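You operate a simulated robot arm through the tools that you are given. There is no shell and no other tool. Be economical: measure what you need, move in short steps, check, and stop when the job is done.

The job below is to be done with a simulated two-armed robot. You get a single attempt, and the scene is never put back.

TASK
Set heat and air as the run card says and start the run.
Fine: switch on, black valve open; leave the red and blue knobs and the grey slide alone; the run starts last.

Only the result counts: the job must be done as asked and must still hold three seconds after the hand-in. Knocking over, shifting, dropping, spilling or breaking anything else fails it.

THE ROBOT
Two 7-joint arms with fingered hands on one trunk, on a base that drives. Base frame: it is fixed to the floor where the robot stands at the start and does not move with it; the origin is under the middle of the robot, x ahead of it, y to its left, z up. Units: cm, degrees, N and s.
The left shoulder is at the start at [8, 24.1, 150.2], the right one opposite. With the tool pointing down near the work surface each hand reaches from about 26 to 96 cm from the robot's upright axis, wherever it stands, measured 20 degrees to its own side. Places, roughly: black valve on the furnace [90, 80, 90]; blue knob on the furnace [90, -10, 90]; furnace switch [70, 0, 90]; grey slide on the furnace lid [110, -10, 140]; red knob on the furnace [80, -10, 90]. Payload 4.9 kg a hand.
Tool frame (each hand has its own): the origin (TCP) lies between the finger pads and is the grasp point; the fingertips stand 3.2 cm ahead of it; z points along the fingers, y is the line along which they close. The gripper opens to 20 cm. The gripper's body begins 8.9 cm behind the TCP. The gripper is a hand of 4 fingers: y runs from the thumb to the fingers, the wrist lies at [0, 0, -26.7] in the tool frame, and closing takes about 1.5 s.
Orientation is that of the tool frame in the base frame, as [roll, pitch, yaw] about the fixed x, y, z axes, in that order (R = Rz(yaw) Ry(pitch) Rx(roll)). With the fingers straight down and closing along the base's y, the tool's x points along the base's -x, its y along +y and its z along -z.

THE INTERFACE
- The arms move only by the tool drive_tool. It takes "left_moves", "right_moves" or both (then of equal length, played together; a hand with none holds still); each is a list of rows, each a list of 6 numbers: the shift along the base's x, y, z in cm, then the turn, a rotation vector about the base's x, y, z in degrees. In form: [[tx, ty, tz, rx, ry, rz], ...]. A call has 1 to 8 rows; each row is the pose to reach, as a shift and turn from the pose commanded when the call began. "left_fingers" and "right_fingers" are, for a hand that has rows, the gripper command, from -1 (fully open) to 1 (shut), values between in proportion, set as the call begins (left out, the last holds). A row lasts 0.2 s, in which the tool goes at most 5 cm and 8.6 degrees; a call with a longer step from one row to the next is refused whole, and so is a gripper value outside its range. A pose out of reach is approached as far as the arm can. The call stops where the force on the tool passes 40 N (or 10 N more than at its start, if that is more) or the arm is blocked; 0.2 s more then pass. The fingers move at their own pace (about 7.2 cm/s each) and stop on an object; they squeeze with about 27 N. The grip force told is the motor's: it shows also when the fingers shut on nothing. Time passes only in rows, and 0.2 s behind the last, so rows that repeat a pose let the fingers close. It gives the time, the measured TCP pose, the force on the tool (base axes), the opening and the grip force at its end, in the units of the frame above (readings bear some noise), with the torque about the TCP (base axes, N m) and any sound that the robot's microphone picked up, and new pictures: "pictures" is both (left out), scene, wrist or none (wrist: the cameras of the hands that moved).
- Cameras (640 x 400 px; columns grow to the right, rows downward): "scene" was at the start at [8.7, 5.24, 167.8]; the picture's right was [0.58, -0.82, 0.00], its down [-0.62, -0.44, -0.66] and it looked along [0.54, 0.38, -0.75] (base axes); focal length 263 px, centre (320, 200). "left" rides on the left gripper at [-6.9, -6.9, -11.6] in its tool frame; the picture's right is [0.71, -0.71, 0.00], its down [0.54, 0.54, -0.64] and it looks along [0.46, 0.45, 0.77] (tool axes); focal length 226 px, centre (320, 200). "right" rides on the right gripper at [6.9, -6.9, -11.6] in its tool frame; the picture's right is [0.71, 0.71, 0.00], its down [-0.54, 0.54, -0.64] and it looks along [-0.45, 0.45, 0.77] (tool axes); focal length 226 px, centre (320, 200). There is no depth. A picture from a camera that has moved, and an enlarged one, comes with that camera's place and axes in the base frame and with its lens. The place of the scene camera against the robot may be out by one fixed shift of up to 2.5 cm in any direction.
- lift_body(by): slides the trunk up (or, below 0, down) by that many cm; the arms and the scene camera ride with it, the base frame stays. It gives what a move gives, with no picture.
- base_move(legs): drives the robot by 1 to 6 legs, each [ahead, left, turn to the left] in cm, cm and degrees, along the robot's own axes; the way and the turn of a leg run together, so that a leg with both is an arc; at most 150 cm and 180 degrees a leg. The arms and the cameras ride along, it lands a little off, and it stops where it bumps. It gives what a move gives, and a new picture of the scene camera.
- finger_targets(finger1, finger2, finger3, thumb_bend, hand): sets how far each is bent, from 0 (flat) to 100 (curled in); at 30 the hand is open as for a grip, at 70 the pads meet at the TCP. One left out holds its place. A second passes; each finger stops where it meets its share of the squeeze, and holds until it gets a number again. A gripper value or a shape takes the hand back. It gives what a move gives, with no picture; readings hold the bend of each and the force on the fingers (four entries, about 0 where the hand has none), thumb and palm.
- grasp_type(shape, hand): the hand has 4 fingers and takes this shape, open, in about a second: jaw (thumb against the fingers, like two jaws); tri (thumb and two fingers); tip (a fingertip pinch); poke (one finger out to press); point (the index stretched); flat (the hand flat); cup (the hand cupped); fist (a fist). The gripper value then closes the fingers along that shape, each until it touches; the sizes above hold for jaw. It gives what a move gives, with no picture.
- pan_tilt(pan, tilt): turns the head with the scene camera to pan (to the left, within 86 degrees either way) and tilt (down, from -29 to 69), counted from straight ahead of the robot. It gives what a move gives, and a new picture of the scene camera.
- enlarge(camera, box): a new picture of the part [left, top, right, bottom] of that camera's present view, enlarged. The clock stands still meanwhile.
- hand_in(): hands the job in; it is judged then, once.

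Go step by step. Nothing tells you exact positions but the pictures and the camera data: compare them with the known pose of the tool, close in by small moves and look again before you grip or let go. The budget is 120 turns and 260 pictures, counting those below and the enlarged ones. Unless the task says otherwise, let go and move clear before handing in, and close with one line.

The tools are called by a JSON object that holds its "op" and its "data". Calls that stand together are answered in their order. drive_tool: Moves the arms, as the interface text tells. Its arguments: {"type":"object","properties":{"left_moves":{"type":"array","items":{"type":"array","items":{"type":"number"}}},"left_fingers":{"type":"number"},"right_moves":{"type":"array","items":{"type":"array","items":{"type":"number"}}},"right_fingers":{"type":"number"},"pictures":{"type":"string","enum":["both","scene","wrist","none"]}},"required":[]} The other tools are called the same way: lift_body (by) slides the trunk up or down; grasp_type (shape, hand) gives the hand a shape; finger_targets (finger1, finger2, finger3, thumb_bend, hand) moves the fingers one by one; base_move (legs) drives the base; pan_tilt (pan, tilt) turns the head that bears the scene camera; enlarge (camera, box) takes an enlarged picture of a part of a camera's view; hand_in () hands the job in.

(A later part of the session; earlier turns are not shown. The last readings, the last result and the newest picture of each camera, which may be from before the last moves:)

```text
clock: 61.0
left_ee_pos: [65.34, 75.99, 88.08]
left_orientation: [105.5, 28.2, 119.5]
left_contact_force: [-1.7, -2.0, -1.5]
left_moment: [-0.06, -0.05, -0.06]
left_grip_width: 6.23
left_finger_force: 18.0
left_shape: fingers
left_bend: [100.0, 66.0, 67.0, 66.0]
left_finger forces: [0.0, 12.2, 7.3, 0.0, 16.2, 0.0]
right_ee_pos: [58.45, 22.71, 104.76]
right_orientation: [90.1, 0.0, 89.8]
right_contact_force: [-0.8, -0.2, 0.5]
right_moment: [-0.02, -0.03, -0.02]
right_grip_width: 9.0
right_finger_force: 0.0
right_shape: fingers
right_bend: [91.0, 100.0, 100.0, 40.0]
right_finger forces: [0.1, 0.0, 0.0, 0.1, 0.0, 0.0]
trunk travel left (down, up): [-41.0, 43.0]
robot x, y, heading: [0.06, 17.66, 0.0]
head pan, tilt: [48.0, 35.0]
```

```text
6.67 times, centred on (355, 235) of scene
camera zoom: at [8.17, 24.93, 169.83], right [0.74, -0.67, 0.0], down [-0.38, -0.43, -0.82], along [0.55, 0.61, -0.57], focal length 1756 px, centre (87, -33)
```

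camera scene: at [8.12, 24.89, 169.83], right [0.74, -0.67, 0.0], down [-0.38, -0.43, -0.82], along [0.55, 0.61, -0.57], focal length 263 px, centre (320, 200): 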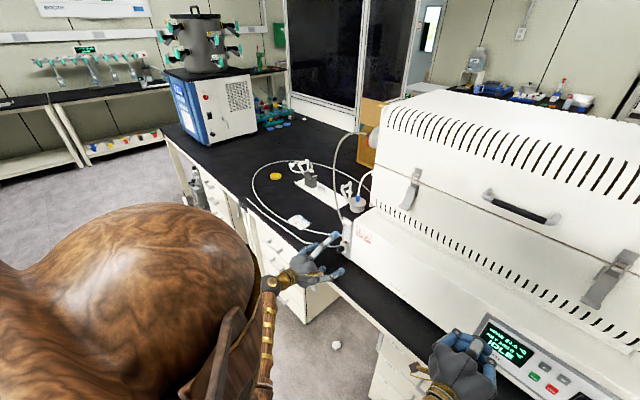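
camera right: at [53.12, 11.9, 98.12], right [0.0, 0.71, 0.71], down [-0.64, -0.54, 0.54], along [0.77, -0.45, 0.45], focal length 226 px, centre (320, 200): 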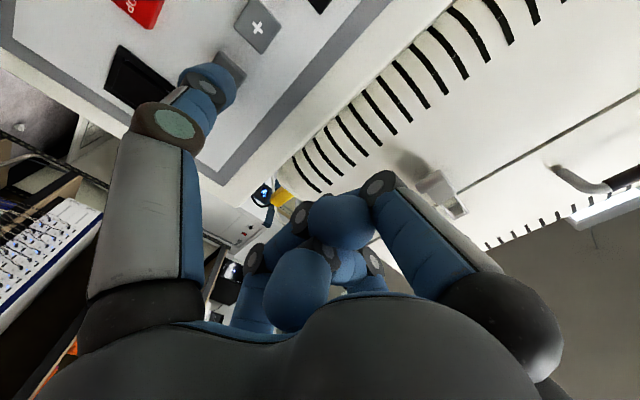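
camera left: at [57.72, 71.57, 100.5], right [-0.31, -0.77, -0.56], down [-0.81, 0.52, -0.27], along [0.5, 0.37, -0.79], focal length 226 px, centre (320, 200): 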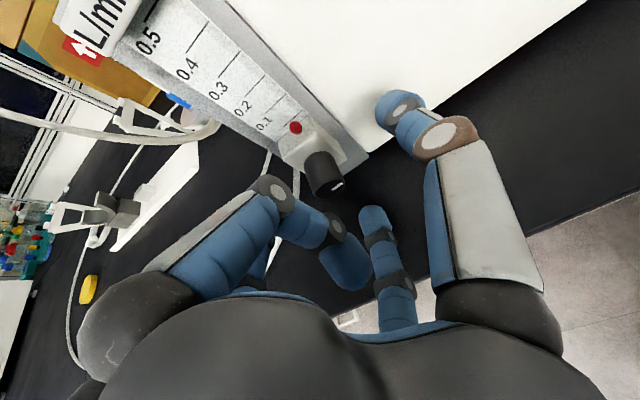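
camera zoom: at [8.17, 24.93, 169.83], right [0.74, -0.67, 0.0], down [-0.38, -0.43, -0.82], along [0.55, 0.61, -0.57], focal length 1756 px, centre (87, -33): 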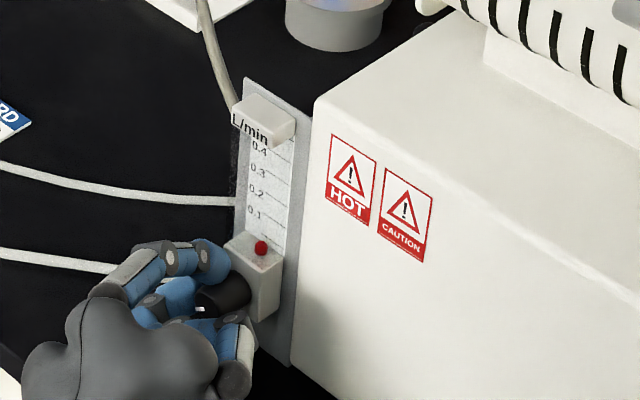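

The knob follows (now ≈220° clockwise) but no flow. The stated place of the "black valve" (x≈90, y≈80) doesn't match this flowmeter knob at x≈68: there was a black piece on the furnace's left side, around (95, 79, 90), likely a shut-off valve. I release and back off to look.

{"op": "finger_targets", "data": {"hand": "left", "finger2": 48, "finger3": 48, "thumb_bend": 48}}

{"op": "drive_tool", "data": {"left_moves": [[-4, 0, 0, -8, 0, 0], [-8, 0, 2, -16, 0, 0], [-11, 0, 6, -24, 0, 0], [-12, 0, 10, -32, 0, 0], [-12, 0, 14, -40, 0, 0], [-12, 0, 18, -48, 0, 0], [-12, 0, 22, -56, 0, 0], [-12, 0, 22, -57, 0, 0]], "pictures": "both"}}

{"op": "enlarge", "data": {"camera": "scene", "box": [320, 160, 400, 220]}}

{"op": "enlarge", "data": {"camera": "left", "box": [240, 20, 400, 140]}}

```text
clock: 62.0
left_ee_pos: [65.26, 76.02, 87.99]
left_orientation: [105.5, 28.4, 119.5]
left_contact_force: [-0.1, -0.5, 0.2]
left_moment: [0.01, -0.01, 0.0]
left_grip_width: 8.79
left_finger_force: 0.0
left_shape: fingers
left_bend: [100.0, 48.0, 48.0, 48.0]
left_finger forces: [0.0, 0.0, 0.1, 0.0, 0.0, 0.0]
right_ee_pos: [58.56, 22.67, 104.92]
right_orientation: [90.1, -0.1, 89.9]
right_contact_force: [0.6, -0.4, 0.6]
right_moment: [0.01, -0.02, -0.02]
right_grip_width: 8.96
right_finger_force: 0.0
right_shape: fingers
right_bend: [91.0, 100.0, 100.0, 40.0]
right_finger forces: [0.1, 0.0, 0.0, 0.0, 0.0, 0.1]
trunk travel left (down, up): [-41.0, 43.0]
robot x, y, heading: [-0.47, 17.44, -0.3]
head pan, tilt: [48.0, 35.0]
```

```text
clock: 63.8
left_ee_pos: [53.2, 75.94, 110.04]
left_orientation: [178.1, 64.3, 177.8]
left_contact_force: [-0.4, -0.2, 0.1]
left_moment: [0.01, 0.01, -0.01]
left_grip_width: 8.8
left_finger_force: 0.1
left_shape: fingers
left_bend: [100.0, 48.0, 48.0, 48.0]
left_finger forces: [0.0, 0.1, 0.1, 0.1, 0.0, 0.1]
right_ee_pos: [58.41, 22.74, 104.85]
right_orientation: [90.1, 0.0, 89.8]
right_contact_force: [0.0, -0.4, -0.4]
right_moment: [0.02, 0.01, 0.03]
right_grip_width: 8.98
right_finger_force: 0.0
right_shape: fingers
right_bend: [91.0, 100.0, 100.0, 40.0]
right_finger forces: [0.0, 0.0, 0.1, 0.1, 0.1, 0.1]
trunk travel left (down, up): [-41.0, 43.0]
robot x, y, heading: [-0.11, 17.67, -0.5]
head pan, tilt: [48.0, 35.0]
camera scene: at [8.1, 24.92, 169.83], right [0.74, -0.67, 0.0], down [-0.38, -0.43, -0.82], along [0.55, 0.61, -0.57], focal length 263 px, centre (320, 200)
camera left: at [45.61, 68.92, 121.09], right [-0.31, -0.7, -0.65], down [-0.81, 0.55, -0.2], along [0.5, 0.46, -0.73], focal length 226 px, centre (320, 200)
```

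scene: 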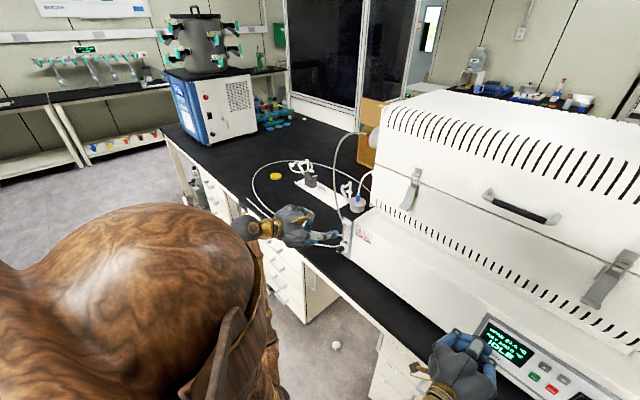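
left: 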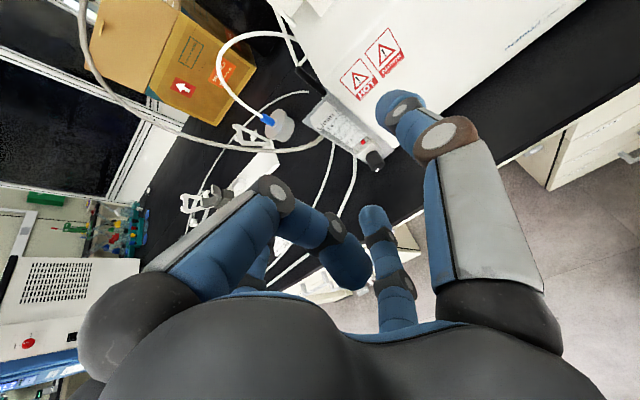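

```text
6.67 times, centred on (360, 190) of scene
camera zoom: at [8.1, 24.92, 169.83], right [0.74, -0.67, 0.0], down [-0.38, -0.43, -0.82], along [0.55, 0.61, -0.57], focal length 1756 px, centre (53, 267)
```

zoom: 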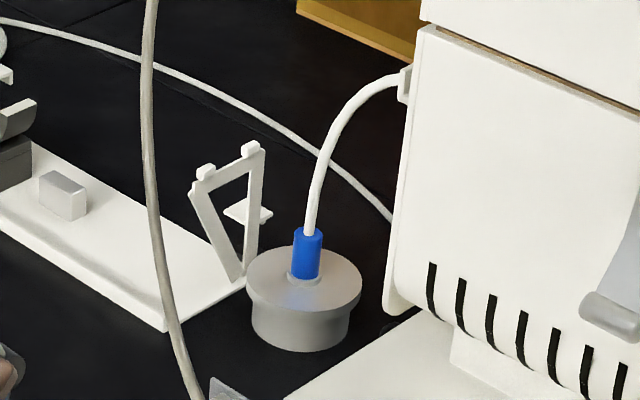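

```text
3.33 times, centred on (320, 80) of left
camera zoom: at [45.61, 68.92, 121.09], right [-0.31, -0.7, -0.65], down [-0.81, 0.55, -0.2], along [0.5, 0.46, -0.73], focal length 754 px, centre (320, 600)
```

zoom: 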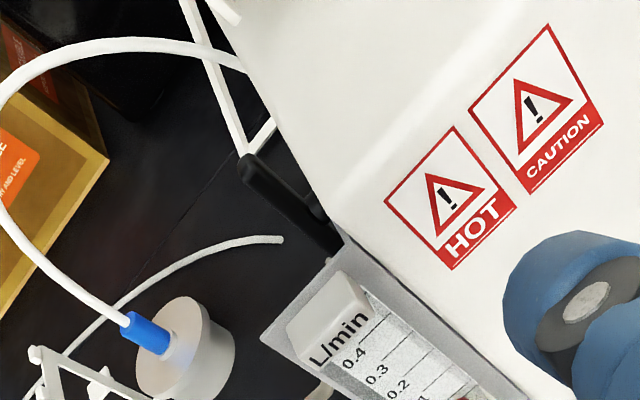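

There it is: a black lever valve on the furnace's left side behind the flowmeter, near (95, 79, 90) — that is the black valve. To reach it I must drive; first I fold both hands back to a safe high pose.

{"op": "drive_tool", "data": {"left_moves": [[-1, -0.5, 1.5, 0, 8, 0], [-2, -1, 3, 0, 16, 0], [-3, -1.5, 4.5, 0, 24, 0], [-4, -2, 6, 0, 32, 0], [-5, -2.5, 7.5, 0, 40, 0], [-6, -3, 9, 0, 48, 0], [-7, -3.5, 10.5, 0, 56, 0], [-8, -4, 12, 0, 64, 0]], "right_moves": [[-2, -0.6, 1.7, 0, 8, 0], [-4, -1.2, 3.5, 0, 16, 0], [-6, -1.8, 5.2, 0, 24, 0], [-8, -2.5, 7, 0, 32, 0], [-9, -3, 9, 0, 40, 0], [-10, -3.6, 11, 0, 48, 0], [-11, -4.2, 13, 0, 56, 0], [-12, -5, 14, 0, 64, 0]], "pictures": "none"}}

{"op": "pan_tilt", "data": {"pan": 40, "tilt": 38}}

```text
clock: 65.8
left_ee_pos: [45.37, 70.51, 120.05]
left_orientation: [-175.7, 0.3, 179.2]
left_contact_force: [-0.4, 1.3, 0.7]
left_moment: [-0.02, -0.03, 0.01]
left_grip_width: 8.83
left_finger_force: 0.2
left_shape: fingers
left_bend: [100.0, 48.0, 48.0, 48.0]
left_finger forces: [0.0, 0.1, 0.0, 0.1, 0.0, 0.0]
left hand out of reach, approached as far as the arm can: row 3, 4
right_ee_pos: [57.87, 1.48, 119.23]
right_orientation: [127.3, -0.6, 67.7]
right_contact_force: [-0.9, 0.6, 0.1]
right_moment: [0.04, -0.05, 0.03]
right_grip_width: 8.96
right_finger_force: 0.0
right_shape: fingers
right_bend: [91.0, 100.0, 100.0, 40.0]
right_finger forces: [0.0, 0.0, 0.0, 0.0, 0.0, 0.0]
right hand out of reach, approached as far as the arm can: row 5, 6, 7, 8
trunk travel left (down, up): [-41.0, 43.0]
robot x, y, heading: [-0.34, 18.14, 0.0]
head pan, tilt: [48.0, 35.0]
stopped in row 8 (left hand): the arm was blocked; the commanded pose is now the measured one
```

```text
clock: 66.5
left_ee_pos: [45.38, 70.73, 119.95]
left_orientation: [-175.8, 0.5, 179.2]
left_contact_force: [-0.2, 0.3, -0.3]
left_moment: [-0.01, -0.03, 0.01]
left_grip_width: 8.83
left_finger_force: 0.0
left_shape: fingers
left_bend: [100.0, 48.0, 48.0, 48.0]
left_finger forces: [0.0, 0.0, 0.0, 0.0, 0.0, 0.1]
right_ee_pos: [58.01, 1.65, 119.23]
right_orientation: [127.4, -0.4, 67.7]
right_contact_force: [0.0, -0.4, -0.5]
right_moment: [-0.01, 0.01, -0.01]
right_grip_width: 8.95
right_finger_force: 0.0
right_shape: fingers
right_bend: [91.0, 100.0, 100.0, 40.0]
right_finger forces: [0.0, 0.0, 0.0, 0.1, 0.0, 0.0]
trunk travel left (down, up): [-41.0, 43.0]
robot x, y, heading: [0.3, 17.67, -0.1]
head pan, tilt: [40.0, 38.0]
camera scene: at [8.8, 23.98, 169.38], right [0.64, -0.77, 0.0], down [-0.47, -0.4, -0.79], along [0.6, 0.51, -0.62], focal length 263 px, centre (320, 200)
```

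scene: 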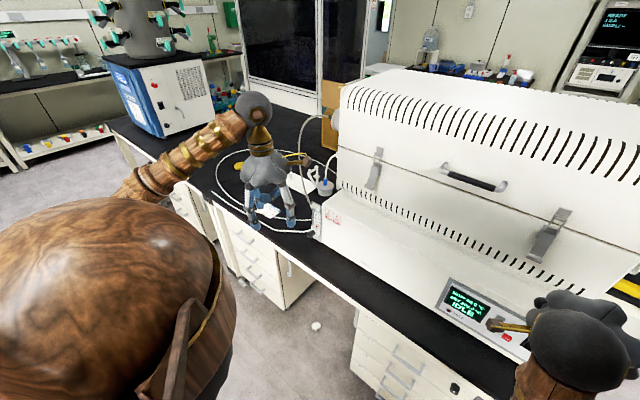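

Both hands are high and clear. I drive 27 cm left and 12 cm ahead.

{"op": "base_move", "data": {"legs": [[0, 27, 0], [12, 0, 0]]}}

{"op": "enlarge", "data": {"camera": "scene", "box": [240, 100, 440, 260]}}

{"op": "enlarge", "data": {"camera": "left", "box": [0, 0, 640, 400]}}

```text
clock: 69.2
left_ee_pos: [57.28, 98.17, 119.99]
left_orientation: [-175.9, 0.5, 179.1]
left_contact_force: [0.5, 0.8, 0.1]
left_moment: [-0.01, 0.02, -0.02]
left_grip_width: 8.81
left_finger_force: 0.0
left_shape: fingers
left_bend: [100.0, 48.0, 48.0, 48.0]
left_finger forces: [0.0, 0.0, 0.0, 0.0, 0.1, 0.0]
right_ee_pos: [69.91, 29.18, 119.28]
right_orientation: [127.4, -0.5, 67.7]
right_contact_force: [-0.5, 0.4, 0.1]
right_moment: [-0.04, -0.03, -0.02]
right_grip_width: 8.98
right_finger_force: 0.1
right_shape: fingers
right_bend: [91.0, 100.0, 100.0, 40.0]
right_finger forces: [0.1, 0.0, 0.0, 0.1, 0.0, 0.1]
trunk travel left (down, up): [-41.0, 43.0]
robot x, y, heading: [12.06, 45.33, -0.3]
head pan, tilt: [40.0, 38.0]
camera scene: at [20.66, 51.48, 169.38], right [0.64, -0.77, 0.0], down [-0.47, -0.4, -0.79], along [0.6, 0.51, -0.62], focal length 263 px, centre (320, 200)
```

scene: 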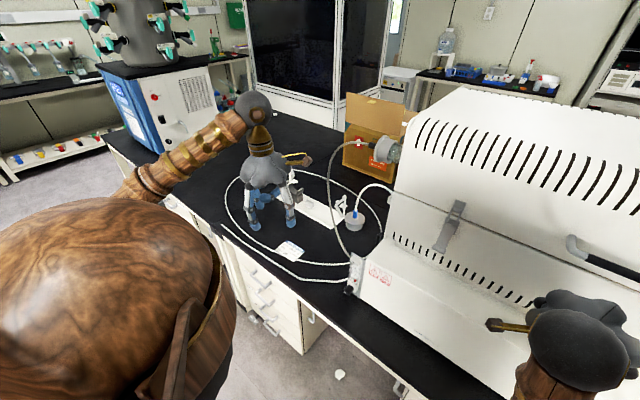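

```text
2.50 times, centred on (340, 180) of scene
camera zoom: at [20.66, 51.48, 169.38], right [0.64, -0.77, 0.0], down [-0.47, -0.4, -0.79], along [0.6, 0.51, -0.62], focal length 658 px, centre (270, 250)
```

zoom: 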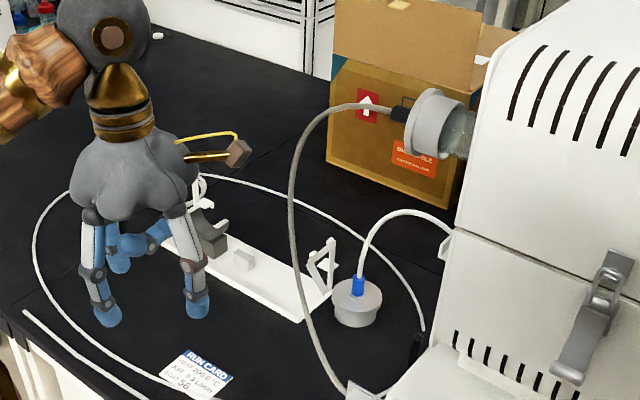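

```text
1.00 times, centred on (320, 200) of left (not enlarged: the box is as wide or as high as the picture)
camera zoom: at [63.92, 92.11, 132.09], right [-0.72, -0.69, 0.05], down [-0.54, 0.59, 0.6], along [-0.44, 0.4, -0.8], focal length 226 px, centre (320, 200)
```

zoom: 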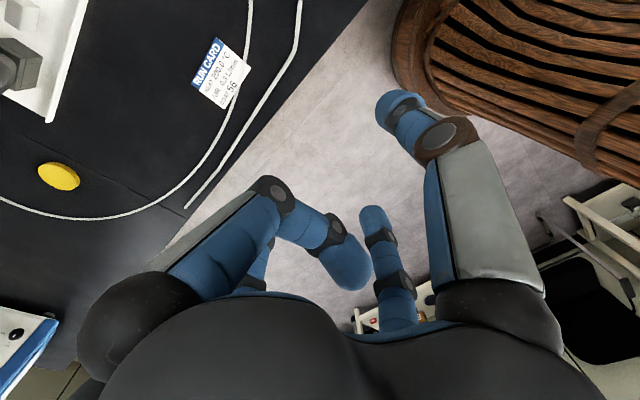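

The lever is visible between the flowmeter and the canister. I point the left hand diagonally toward it from the left-front, staying outside the grey hose, for a close view.

{"op": "drive_tool", "data": {"left_moves": [[1, 0.5, -1, -2.5, -6.1, -4.56], [2, 1, -2, -5, -12.2, -9.1], [3, 1.5, -3, -7.6, -18.3, -13.7], [4, 2, -4, -10.1, -24.4, -18.2], [5, 2, -6, -12.6, -30.5, -22.8], [6, 2, -8, -15.1, -36.6, -27.3], [7, 2, -9, -17.7, -42.7, -31.9], [8, 2, -10, -20.2, -48.8, -36.4]], "pictures": "wrist"}}

{"op": "enlarge", "data": {"camera": "left", "box": [240, 40, 400, 140]}}

```text
clock: 71.0
left_ee_pos: [65.46, 100.1, 109.88]
left_orientation: [-173.1, 52.2, 141.3]
left_contact_force: [-0.1, -0.8, 0.6]
left_moment: [0.02, 0.01, 0.0]
left_grip_width: 8.85
left_finger_force: 0.1
left_shape: fingers
left_bend: [100.0, 48.0, 48.0, 48.0]
left_finger forces: [0.1, 0.0, 0.1, 0.1, 0.0, 0.0]
right_ee_pos: [70.03, 29.14, 119.17]
right_orientation: [127.4, -0.4, 67.7]
right_contact_force: [0.2, -0.1, -0.1]
right_moment: [0.01, 0.02, -0.02]
right_grip_width: 8.99
right_finger_force: 0.1
right_shape: fingers
right_bend: [91.0, 100.0, 100.0, 40.0]
right_finger forces: [0.0, 0.0, 0.0, 0.1, 0.1, 0.0]
trunk travel left (down, up): [-41.0, 43.0]
robot x, y, heading: [11.95, 44.98, -0.2]
head pan, tilt: [40.0, 38.0]
camera left: at [57.63, 99.27, 122.84], right [-0.83, -0.24, -0.51], down [-0.23, 0.97, -0.08], along [0.51, 0.05, -0.86], focal length 226 px, centre (320, 200)
```

left: 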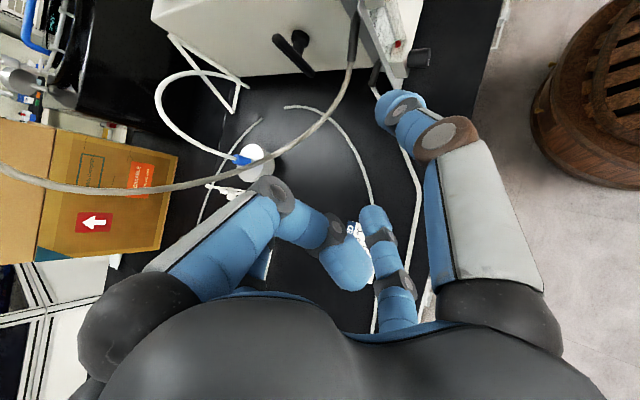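

```text
4.00 times, centred on (320, 90) of left
camera zoom: at [57.63, 99.27, 122.84], right [-0.83, -0.24, -0.51], down [-0.23, 0.97, -0.08], along [0.51, 0.05, -0.86], focal length 904 px, centre (320, 640)
```

zoom: 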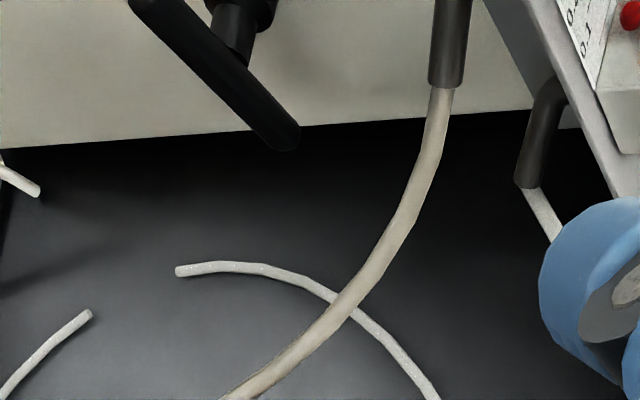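

A black handle bar sits on a stem out of the furnace's left side. I enlarge it fully.

{"op": "enlarge", "data": {"camera": "left", "box": [250, 10, 346, 90]}}

{"op": "drive_tool", "data": {"left_moves": [[2, 2, -2, -5, -4, -5], [4, 4, -3, -6, -5, -10], [6, 5, -4, -6, -6, -14], [6, 5, -4, -6, -6, -14]], "pictures": "wrist"}}

```text
5.00 times, centred on (298, 50) of left
camera zoom: at [57.63, 99.27, 122.84], right [-0.83, -0.24, -0.51], down [-0.23, 0.97, -0.08], along [0.51, 0.05, -0.86], focal length 1130 px, centre (430, 950)
```

zoom: 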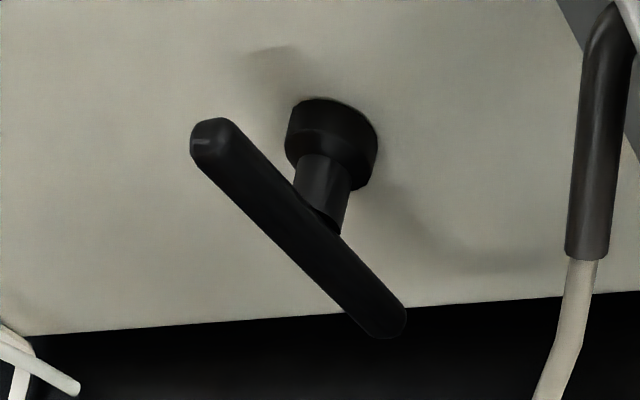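

```text
clock: 72.0
left_ee_pos: [71.46, 105.1, 105.88]
left_orientation: [-173.4, 60.7, 127.1]
left_contact_force: [1.1, 0.1, 0.3]
left_moment: [0.0, -0.01, 0.0]
left_grip_width: 8.86
left_finger_force: 0.1
left_shape: fingers
left_bend: [100.0, 48.0, 48.0, 48.0]
left_finger forces: [0.0, 0.1, 0.0, 0.0, 0.0, 0.1]
right_ee_pos: [69.99, 29.05, 119.19]
right_orientation: [127.4, -0.5, 67.7]
right_contact_force: [-0.7, -0.9, 0.4]
right_moment: [0.01, -0.01, -0.03]
right_grip_width: 8.96
right_finger_force: 0.1
right_shape: fingers
right_bend: [91.0, 100.0, 100.0, 40.0]
right_finger forces: [0.0, 0.1, 0.1, 0.0, 0.0, 0.1]
trunk travel left (down, up): [-41.0, 43.0]
robot x, y, heading: [11.84, 45.41, -0.0]
head pan, tilt: [40.0, 38.0]
camera left: at [62.5, 107.73, 117.86], right [-0.81, -0.09, -0.58], down [0.03, 0.98, -0.19], along [0.58, -0.17, -0.79], focal length 226 px, centre (320, 200)
```

left: 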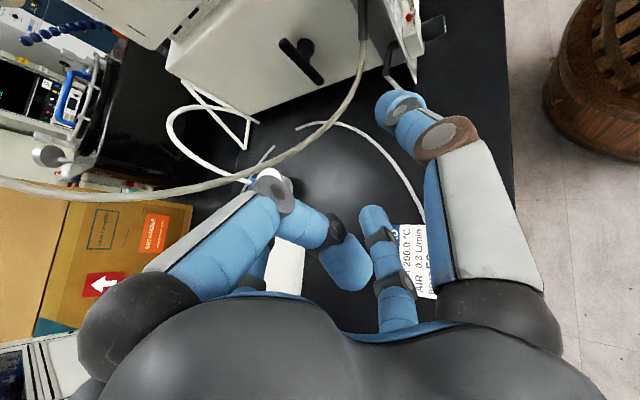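

The handle is a vertical bar, ends at about (86.4, 78.8, 98.6) and (87.1, 78.2, 87.9), pivot ≈(86.7, 78.5, 93.2) about the y axis; the hose loops around it at y≈90–100, z≈95. I'll poke its upper end from above with the left thumb: curl the other fingers and turn the hand downward again, high up.

{"op": "finger_targets", "data": {"hand": "left", "finger1": 100, "finger2": 100, "finger3": 100, "thumb_bend": 40}}

{"op": "drive_tool", "data": {"left_moves": [[0, 0, 2, 3.8, 4.5, 5.1], [0.5, -0.5, 4.5, 7.6, 9, 10.2], [1, -1.5, 7, 11.5, 13.5, 15.3], [2, -3, 9, 15.3, 18, 20.4], [3, -4, 10, 19.1, 22.5, 25.5], [3.5, -5, 11, 23, 27, 30.6], [4, -6, 12, 26.8, 31.5, 35.7], [4.5, -7, 12, 30.6, 36, 40.9]], "pictures": "none"}}

{"op": "drive_tool", "data": {"left_moves": [[2.5, -2, 0, 3.8, 4.5, 5.1], [5, -5, 0, 7.6, 9, 10.2], [8, -9, -1, 11.5, 13.5, 15.3], [8, -11, -1, 11.5, 13.5, 15.3], [8, -11, -1, 11.5, 13.5, 15.3]], "pictures": "both"}}

```text
clock: 73.0
left_ee_pos: [71.4, 105.04, 105.95]
left_orientation: [-173.2, 60.6, 127.2]
left_contact_force: [-0.4, 0.8, -0.8]
left_moment: [0.0, -0.01, 0.0]
left_grip_width: 10.04
left_finger_force: 0.1
left_shape: fingers
left_bend: [100.0, 77.0, 77.0, 40.0]
left_finger forces: [0.0, 0.0, 0.1, 0.0, 0.0, 0.0]
right_ee_pos: [70.02, 29.06, 119.17]
right_orientation: [127.5, -0.4, 67.7]
right_contact_force: [0.3, 0.7, -0.3]
right_moment: [-0.01, -0.04, 0.0]
right_grip_width: 8.94
right_finger_force: 0.0
right_shape: fingers
right_bend: [91.0, 100.0, 100.0, 40.0]
right_finger forces: [0.1, 0.1, 0.1, 0.0, 0.0, 0.0]
trunk travel left (down, up): [-41.0, 43.0]
robot x, y, heading: [11.82, 45.06, -0.1]
head pan, tilt: [40.0, 38.0]
```

```text
clock: 74.8
left_ee_pos: [75.91, 98.14, 118.12]
left_orientation: [179.7, 14.6, 166.1]
left_contact_force: [-0.5, 1.0, -0.1]
left_moment: [0.03, 0.01, -0.02]
left_grip_width: 10.05
left_finger_force: 0.0
left_shape: fingers
left_bend: [100.0, 77.0, 77.0, 40.0]
left_finger forces: [0.0, 0.0, 0.0, 0.0, 0.0, 0.0]
right_ee_pos: [70.1, 29.04, 119.06]
right_orientation: [127.4, -0.4, 67.7]
right_contact_force: [-0.1, 0.2, 0.3]
right_moment: [0.03, 0.02, -0.01]
right_grip_width: 8.93
right_finger_force: 0.1
right_shape: fingers
right_bend: [91.0, 100.0, 100.0, 40.0]
right_finger forces: [0.0, 0.0, 0.1, 0.0, 0.0, 0.0]
trunk travel left (down, up): [-41.0, 43.0]
robot x, y, heading: [11.6, 45.02, 0.2]
head pan, tilt: [40.0, 38.0]
```

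```text
refused: row 3 steps farther than a row can; nothing moved
```

One step was too long; I repeat with smaller ones.

{"op": "drive_tool", "data": {"left_moves": [[2, -2.5, 0, 3.8, 4.5, 5.1], [4, -5, 0, 7.6, 9, 10.2], [6, -7.5, -1, 11.5, 13.5, 15.3], [8, -11, -1, 11.5, 13.5, 15.3], [8, -11, -1, 11.5, 13.5, 15.3]], "pictures": "both"}}

{"op": "enlarge", "data": {"camera": "scene", "box": [280, 100, 440, 280]}}

```text
clock: 76.0
left_ee_pos: [83.61, 87.21, 117.26]
left_orientation: [170.1, -0.1, -179.8]
left_contact_force: [0.1, -0.2, -0.1]
left_moment: [0.0, -0.01, 0.01]
left_grip_width: 10.06
left_finger_force: 0.0
left_shape: fingers
left_bend: [100.0, 77.0, 77.0, 40.0]
left_finger forces: [0.2, 0.0, 0.0, 0.0, 0.0, 0.1]
right_ee_pos: [69.78, 29.04, 119.2]
right_orientation: [127.5, -0.4, 67.6]
right_contact_force: [0.1, -0.2, -0.5]
right_moment: [-0.03, 0.0, -0.02]
right_grip_width: 8.96
right_finger_force: 0.0
right_shape: fingers
right_bend: [91.0, 100.0, 100.0, 40.0]
right_finger forces: [0.1, 0.0, 0.0, 0.0, 0.0, 0.0]
trunk travel left (down, up): [-41.0, 43.0]
robot x, y, heading: [12.17, 45.28, -0.1]
head pan, tilt: [40.0, 38.0]
camera scene: at [20.7, 51.52, 169.38], right [0.64, -0.77, 0.0], down [-0.47, -0.4, -0.79], along [0.6, 0.51, -0.62], focal length 263 px, centre (320, 200)
camera left: at [90.58, 78.54, 127.36], right [-0.71, -0.7, -0.12], down [-0.54, 0.42, 0.73], along [-0.46, 0.58, -0.68], focal length 226 px, centre (320, 200)
```

scene: 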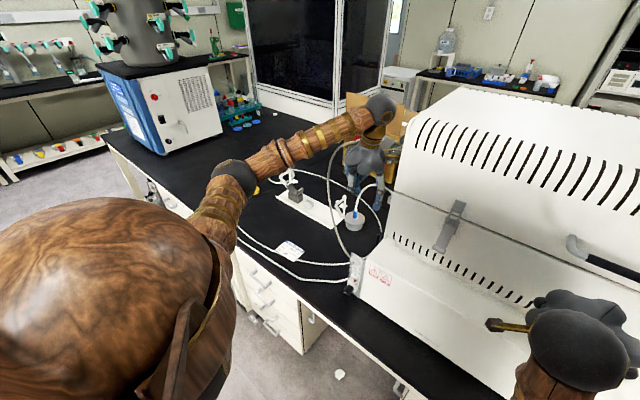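
left: 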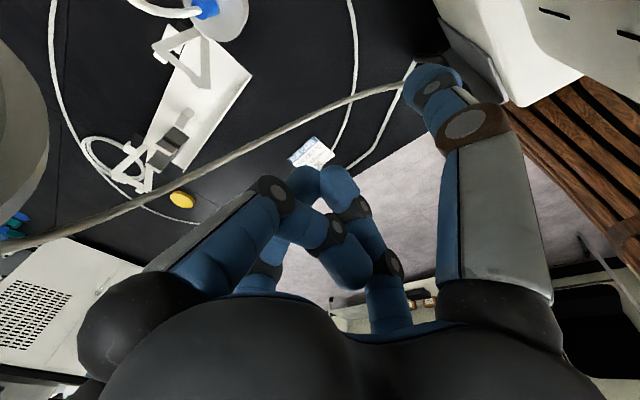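

```text
2.22 times, centred on (360, 190) of scene
camera zoom: at [20.7, 51.52, 169.38], right [0.64, -0.77, 0.0], down [-0.47, -0.4, -0.79], along [0.6, 0.51, -0.62], focal length 585 px, centre (231, 222)
```

zoom: 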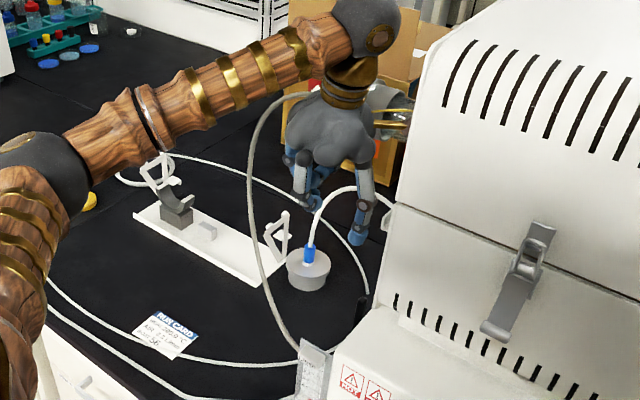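

The thumb tip hangs at ≈(83.6, 78.8, 113), beside (−x) and above the handle's top. I lower it 12 cm and look.

{"op": "drive_tool", "data": {"left_moves": [[0, 0, -4, 0, 0, 0], [0, 0, -8, 0, 0, 0], [0, 0, -12, 0, 0, 0], [0, 0, -12, 0, 0, 0]], "pictures": "wrist"}}

{"op": "enlarge", "data": {"camera": "scene", "box": [320, 150, 420, 250]}}

{"op": "enlarge", "data": {"camera": "left", "box": [340, 0, 540, 120]}}

```text
clock: 77.0
left_ee_pos: [83.72, 87.14, 105.12]
left_orientation: [170.0, -0.1, -179.8]
left_contact_force: [0.2, 0.9, 0.5]
left_moment: [0.01, -0.01, 0.0]
left_grip_width: 10.04
left_finger_force: 0.1
left_shape: fingers
left_bend: [100.0, 77.0, 77.0, 40.0]
left_finger forces: [0.0, 0.1, 0.1, 0.0, 0.0, 0.1]
right_ee_pos: [70.01, 29.07, 119.28]
right_orientation: [127.4, -0.4, 67.6]
right_contact_force: [-0.5, 0.2, 0.2]
right_moment: [-0.02, 0.01, -0.01]
right_grip_width: 8.98
right_finger_force: 0.0
right_shape: fingers
right_bend: [91.0, 100.0, 100.0, 40.0]
right_finger forces: [0.1, 0.0, 0.0, 0.1, 0.0, 0.1]
trunk travel left (down, up): [-41.0, 43.0]
robot x, y, heading: [12.22, 45.17, -0.1]
head pan, tilt: [40.0, 38.0]
camera left: at [90.52, 78.31, 115.19], right [-0.71, -0.7, -0.12], down [-0.54, 0.42, 0.73], along [-0.46, 0.58, -0.67], focal length 226 px, centre (320, 200)
```

left: 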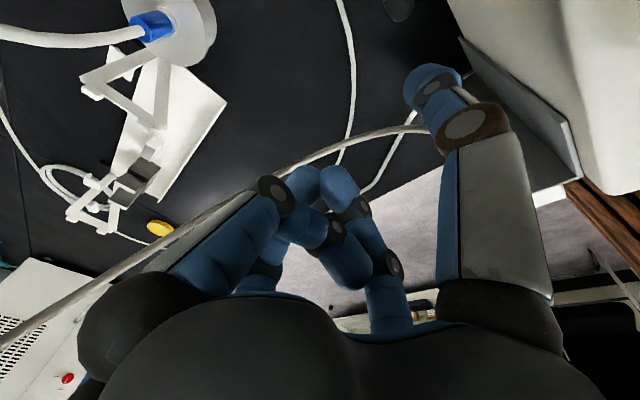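

```text
4.00 times, centred on (370, 200) of scene
camera zoom: at [20.81, 51.38, 169.38], right [0.64, -0.77, 0.0], down [-0.47, -0.4, -0.79], along [0.6, 0.51, -0.62], focal length 1053 px, centre (120, 200)
```

zoom: 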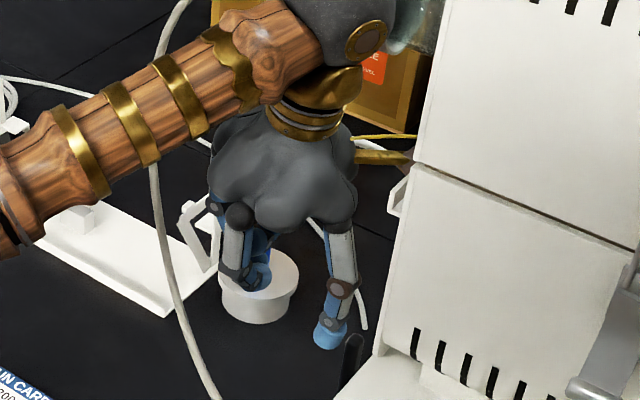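

```text
3.20 times, centred on (440, 60) of left
camera zoom: at [90.52, 78.31, 115.19], right [-0.71, -0.7, -0.12], down [-0.54, 0.42, 0.73], along [-0.46, 0.58, -0.67], focal length 723 px, centre (-64, 648)
```

zoom: 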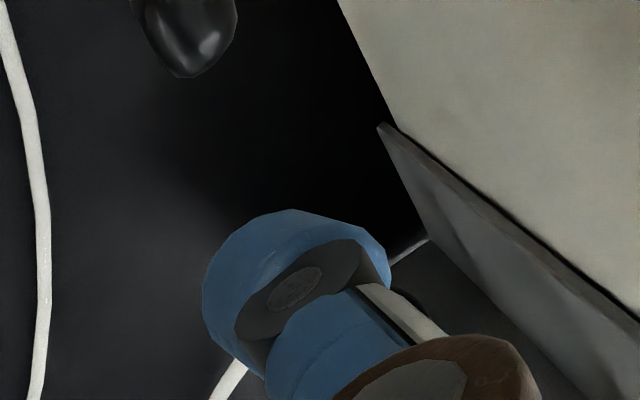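

The handle's top is visible ahead of the thumb. I lower the tip beside it and push toward +x along the arc, about 30° first.

{"op": "drive_tool", "data": {"left_moves": [[0, 0, -2, 0, 0, 0], [0, 0, -3.8, 0, 0, 0], [0.7, 0, -3.8, 0, 0, 0], [1.4, 0, -3.8, 0, 0, 0], [2.1, 0, -3.7, 0, 0, 0], [2.8, 0, -3.5, 0, 0, 0], [3.4, 0, -3.3, 0, 0, 0]], "pictures": "wrist"}}

{"op": "enlarge", "data": {"camera": "left", "box": [340, 0, 540, 120]}}

{"op": "enlarge", "data": {"camera": "scene", "box": [320, 190, 420, 270]}}

```text
clock: 78.6
left_ee_pos: [87.18, 87.18, 101.59]
left_orientation: [170.0, -0.1, -179.8]
left_contact_force: [0.7, 4.1, 0.3]
left_moment: [0.16, -0.01, 0.04]
left_grip_width: 9.76
left_finger_force: 1.7
left_shape: fingers
left_bend: [100.0, 77.0, 77.0, 41.0]
left_finger forces: [0.0, 0.1, 0.0, 0.0, 4.0, 0.1]
right_ee_pos: [70.1, 29.14, 119.21]
right_orientation: [127.5, -0.5, 67.7]
right_contact_force: [0.1, -0.6, 0.0]
right_moment: [0.01, -0.04, 0.02]
right_grip_width: 8.94
right_finger_force: 0.1
right_shape: fingers
right_bend: [91.0, 100.0, 100.0, 40.0]
right_finger forces: [0.1, 0.0, 0.0, 0.1, 0.1, 0.0]
trunk travel left (down, up): [-41.0, 43.0]
robot x, y, heading: [11.58, 44.75, -0.1]
head pan, tilt: [40.0, 38.0]
camera left: at [94.07, 78.44, 111.85], right [-0.71, -0.7, -0.12], down [-0.54, 0.42, 0.73], along [-0.46, 0.58, -0.67], focal length 226 px, centre (320, 200)
```

left: 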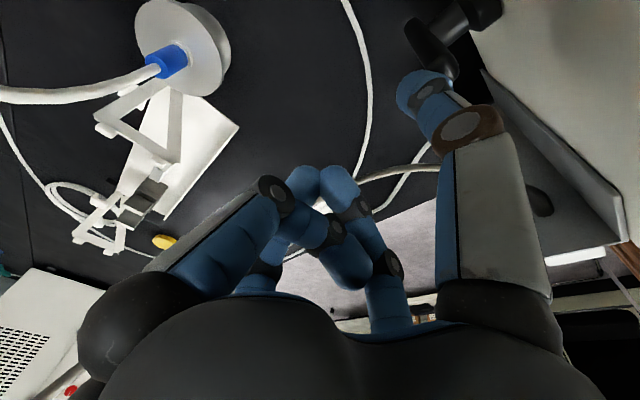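

```text
3.20 times, centred on (440, 60) of left
camera zoom: at [94.07, 78.44, 111.85], right [-0.71, -0.7, -0.12], down [-0.54, 0.42, 0.73], along [-0.46, 0.58, -0.67], focal length 723 px, centre (-64, 648)
```

zoom: 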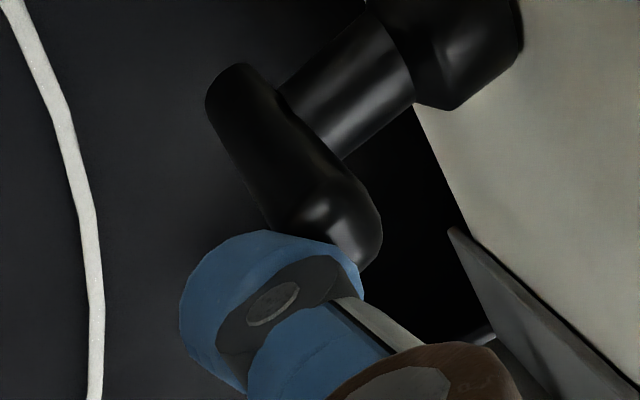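

```text
5.00 times, centred on (370, 230) of scene
camera zoom: at [20.87, 51.44, 169.37], right [0.64, -0.77, 0.0], down [-0.47, -0.4, -0.79], along [0.6, 0.51, -0.62], focal length 1317 px, centre (70, 50)
```

zoom: 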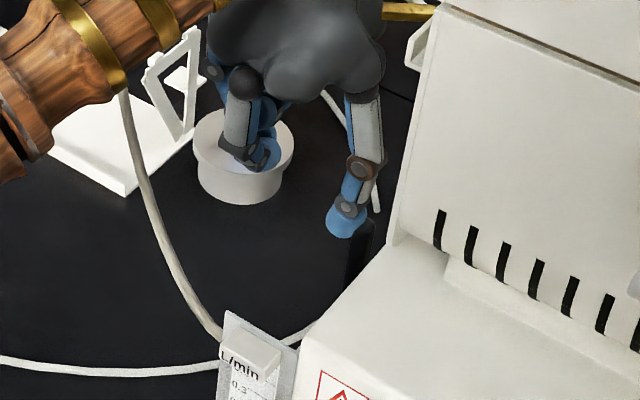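

The thumb slid onto the outer face of the bar. I back off, shift 1.4 cm toward the furnace and push again.

{"op": "drive_tool", "data": {"left_moves": [[-2, 0, 0, 0, 0, 0], [-4, 0, 0, 0, 0, 0], [-4, -1.5, -0.5, 0, 0, 0], [-3, -1.5, -0.5, 0, 0, 0], [-2, -1.5, -0.5, 0, 0, 0], [-1.2, -1.5, -0.4, 0, 0, 0], [-0.4, -1.5, -0.2, 0, 0, 0], [0.3, -1.5, 0, 0, 0, 0]], "pictures": "wrist"}}

{"op": "enlarge", "data": {"camera": "left", "box": [340, 0, 540, 120]}}

```text
clock: 80.3
left_ee_pos: [86.15, 85.79, 101.17]
left_orientation: [170.1, -1.2, 179.7]
left_contact_force: [-24.8, -0.2, 5.0]
left_moment: [-0.42, 0.92, -2.05]
left_grip_width: 10.07
left_finger_force: 12.9
left_shape: fingers
left_bend: [100.0, 77.0, 77.0, 40.0]
left_finger forces: [0.0, 0.1, 0.0, 0.0, 25.4, 0.0]
right_ee_pos: [69.81, 29.23, 119.17]
right_orientation: [127.3, -0.4, 68.0]
right_contact_force: [0.1, -1.5, 0.2]
right_moment: [-0.02, 0.0, -0.01]
right_grip_width: 8.94
right_finger_force: 0.2
right_shape: fingers
right_bend: [91.0, 100.0, 100.0, 40.0]
right_finger forces: [0.0, 0.0, 0.0, 0.0, 0.1, 0.0]
trunk travel left (down, up): [-41.0, 43.0]
robot x, y, heading: [11.86, 45.42, -0.0]
head pan, tilt: [40.0, 38.0]
stopped in row 8 (left hand): the force on the tool passed its limit at 45 N (the readings are from after the stop); the commanded pose is now the measured one
camera left: at [93.14, 76.96, 111.27], right [-0.71, -0.69, -0.11], down [-0.53, 0.42, 0.74], along [-0.47, 0.58, -0.67], focal length 226 px, centre (320, 200)
```

left: 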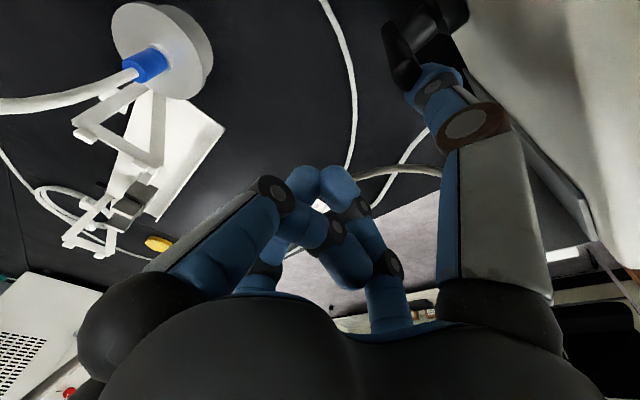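

```text
3.20 times, centred on (440, 60) of left
camera zoom: at [93.14, 76.96, 111.27], right [-0.71, -0.69, -0.11], down [-0.53, 0.42, 0.74], along [-0.47, 0.58, -0.67], focal length 723 px, centre (-64, 648)
```

zoom: 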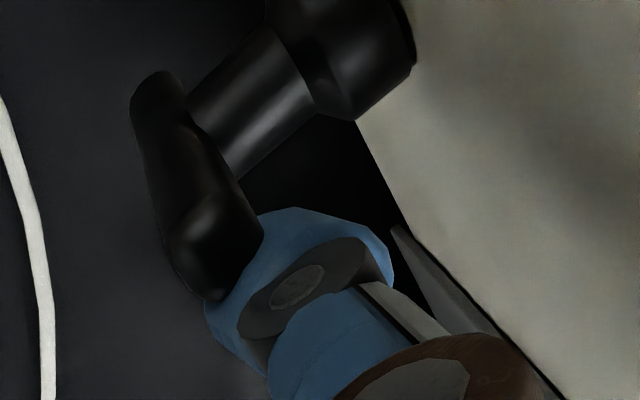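

Pushing +x is firmly blocked — so the handle must turn the other way. I lift over it and come to its far (+x) side.

{"op": "drive_tool", "data": {"left_moves": [[-1, 0, 0, 0, 0, 0], [-1, 0.3, 4, 0, 0, 0], [2, 0.3, 5, 0, 0, 0], [5.8, 0.3, 5, 0, 0, 0], [5.8, 0.3, 2, 0, 0, 0], [5.8, 0.3, -0.3, 0, 0, 0], [5.8, 0.3, -0.3, 0, 0, 0]], "pictures": "wrist"}}

{"op": "enlarge", "data": {"camera": "left", "box": [340, 0, 540, 120]}}

{"op": "enlarge", "data": {"camera": "scene", "box": [320, 190, 420, 270]}}

```text
clock: 81.9
left_ee_pos: [91.04, 85.85, 102.13]
left_orientation: [170.0, 0.0, -180.0]
left_contact_force: [0.1, 0.3, 0.0]
left_moment: [-0.04, 0.03, 0.01]
left_grip_width: 10.02
left_finger_force: 0.1
left_shape: fingers
left_bend: [100.0, 77.0, 77.0, 40.0]
left_finger forces: [0.1, 0.0, 0.0, 0.0, 0.0, 0.1]
right_ee_pos: [68.47, 29.05, 119.92]
right_orientation: [126.8, -0.9, 67.9]
right_contact_force: [0.8, 0.1, -1.1]
right_moment: [0.03, 0.02, -0.02]
right_grip_width: 8.94
right_finger_force: 0.0
right_shape: fingers
right_bend: [91.0, 100.0, 100.0, 40.0]
right_finger forces: [0.0, 0.0, 0.0, 0.0, 0.0, 0.0]
trunk travel left (down, up): [-41.0, 43.0]
robot x, y, heading: [12.0, 45.12, 0.1]
head pan, tilt: [40.0, 38.0]
camera left: at [97.92, 77.17, 112.33], right [-0.71, -0.7, -0.12], down [-0.54, 0.42, 0.73], along [-0.45, 0.58, -0.67], focal length 226 px, centre (320, 200)
```

left: 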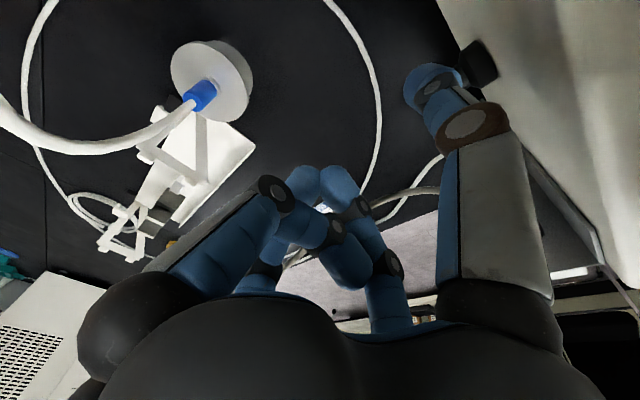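

```text
3.20 times, centred on (440, 60) of left
camera zoom: at [97.92, 77.17, 112.33], right [-0.71, -0.7, -0.12], down [-0.54, 0.42, 0.73], along [-0.45, 0.58, -0.67], focal length 723 px, centre (-64, 648)
```

zoom: 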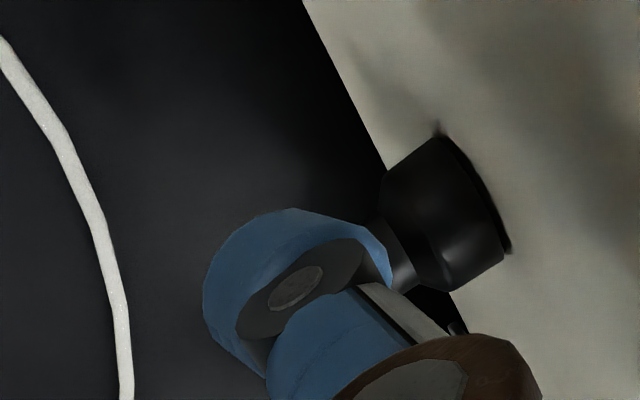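

```text
5.00 times, centred on (370, 230) of scene
camera zoom: at [18.63, 51.18, 169.51], right [0.64, -0.76, 0.01], down [-0.46, -0.4, -0.79], along [0.61, 0.51, -0.61], focal length 1317 px, centre (70, 50)
```

zoom: 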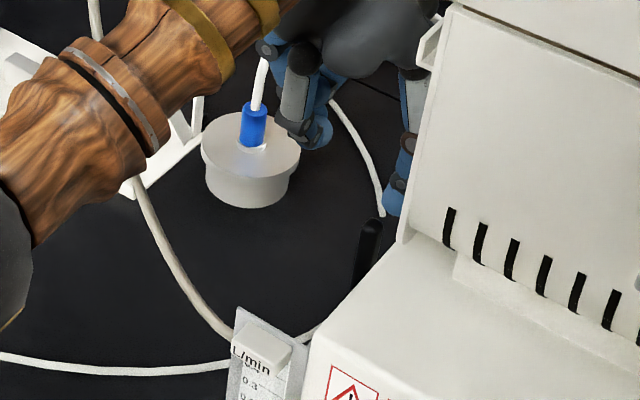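

The thumb is on the far side; the handle is still vertical. I push toward −x along the mirrored arc.

{"op": "drive_tool", "data": {"left_moves": [[0, 0.4, -0.8, 0, 0, 0], [-0.8, 0.4, -0.8, 0, 0, 0], [-1.6, 0.4, -0.8, 0, 0, 0], [-2.4, 0.4, -0.6, 0, 0, 0], [-3.1, 0.4, -0.4, 0, 0, 0], [-3.8, 0.4, -0.3, 0, 0, 0]], "pictures": "wrist"}}

{"op": "enlarge", "data": {"camera": "left", "box": [340, 0, 540, 120]}}

{"op": "enlarge", "data": {"camera": "scene", "box": [320, 190, 420, 270]}}

```text
clock: 83.3
left_ee_pos: [88.63, 86.26, 100.47]
left_orientation: [170.1, -1.1, -179.9]
left_contact_force: [1.6, -0.3, 1.0]
left_moment: [-0.09, -0.06, 0.17]
left_grip_width: 10.09
left_finger_force: 1.0
left_shape: fingers
left_bend: [100.0, 77.0, 77.0, 40.0]
left_finger forces: [0.0, 0.0, 0.0, 0.0, 1.9, 0.1]
right_ee_pos: [70.0, 29.17, 119.25]
right_orientation: [127.4, -0.4, 67.8]
right_contact_force: [0.5, 1.3, -0.2]
right_moment: [0.02, -0.03, -0.03]
right_grip_width: 8.94
right_finger_force: 0.0
right_shape: fingers
right_bend: [91.0, 100.0, 100.0, 40.0]
right_finger forces: [0.0, 0.1, 0.0, 0.0, 0.0, 0.0]
trunk travel left (down, up): [-41.0, 43.0]
robot x, y, heading: [11.61, 45.28, 0.0]
head pan, tilt: [40.0, 38.0]
camera left: at [95.65, 77.61, 110.48], right [-0.71, -0.7, -0.11], down [-0.53, 0.42, 0.74], along [-0.47, 0.58, -0.67], focal length 226 px, centre (320, 200)
```

left: 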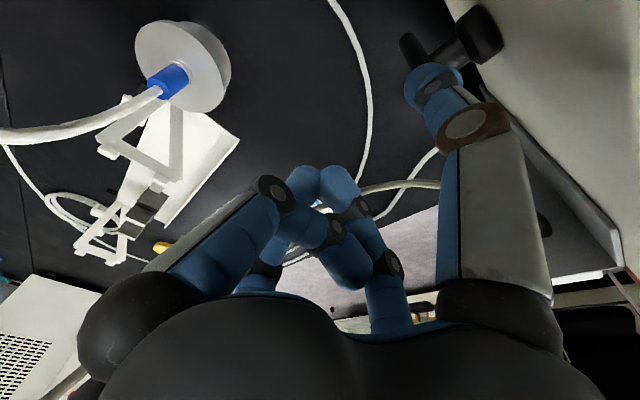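

```text
3.20 times, centred on (440, 60) of left
camera zoom: at [95.65, 77.61, 110.48], right [-0.71, -0.7, -0.11], down [-0.53, 0.42, 0.74], along [-0.47, 0.58, -0.67], focal length 723 px, centre (-64, 648)
```

zoom: 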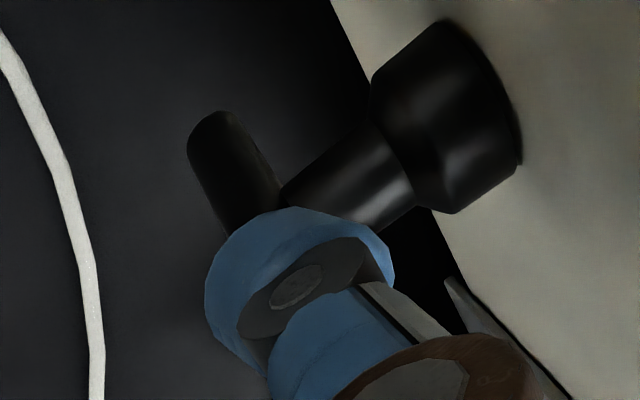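

```text
5.00 times, centred on (370, 230) of scene
camera zoom: at [20.85, 51.46, 169.36], right [0.64, -0.77, 0.0], down [-0.47, -0.4, -0.79], along [0.6, 0.51, -0.62], focal length 1317 px, centre (70, 50)
```

zoom: 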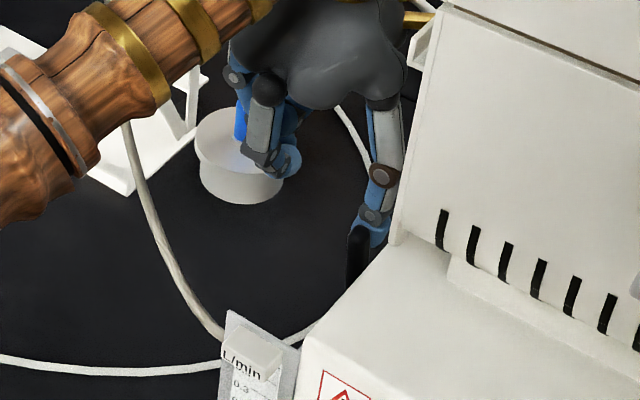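

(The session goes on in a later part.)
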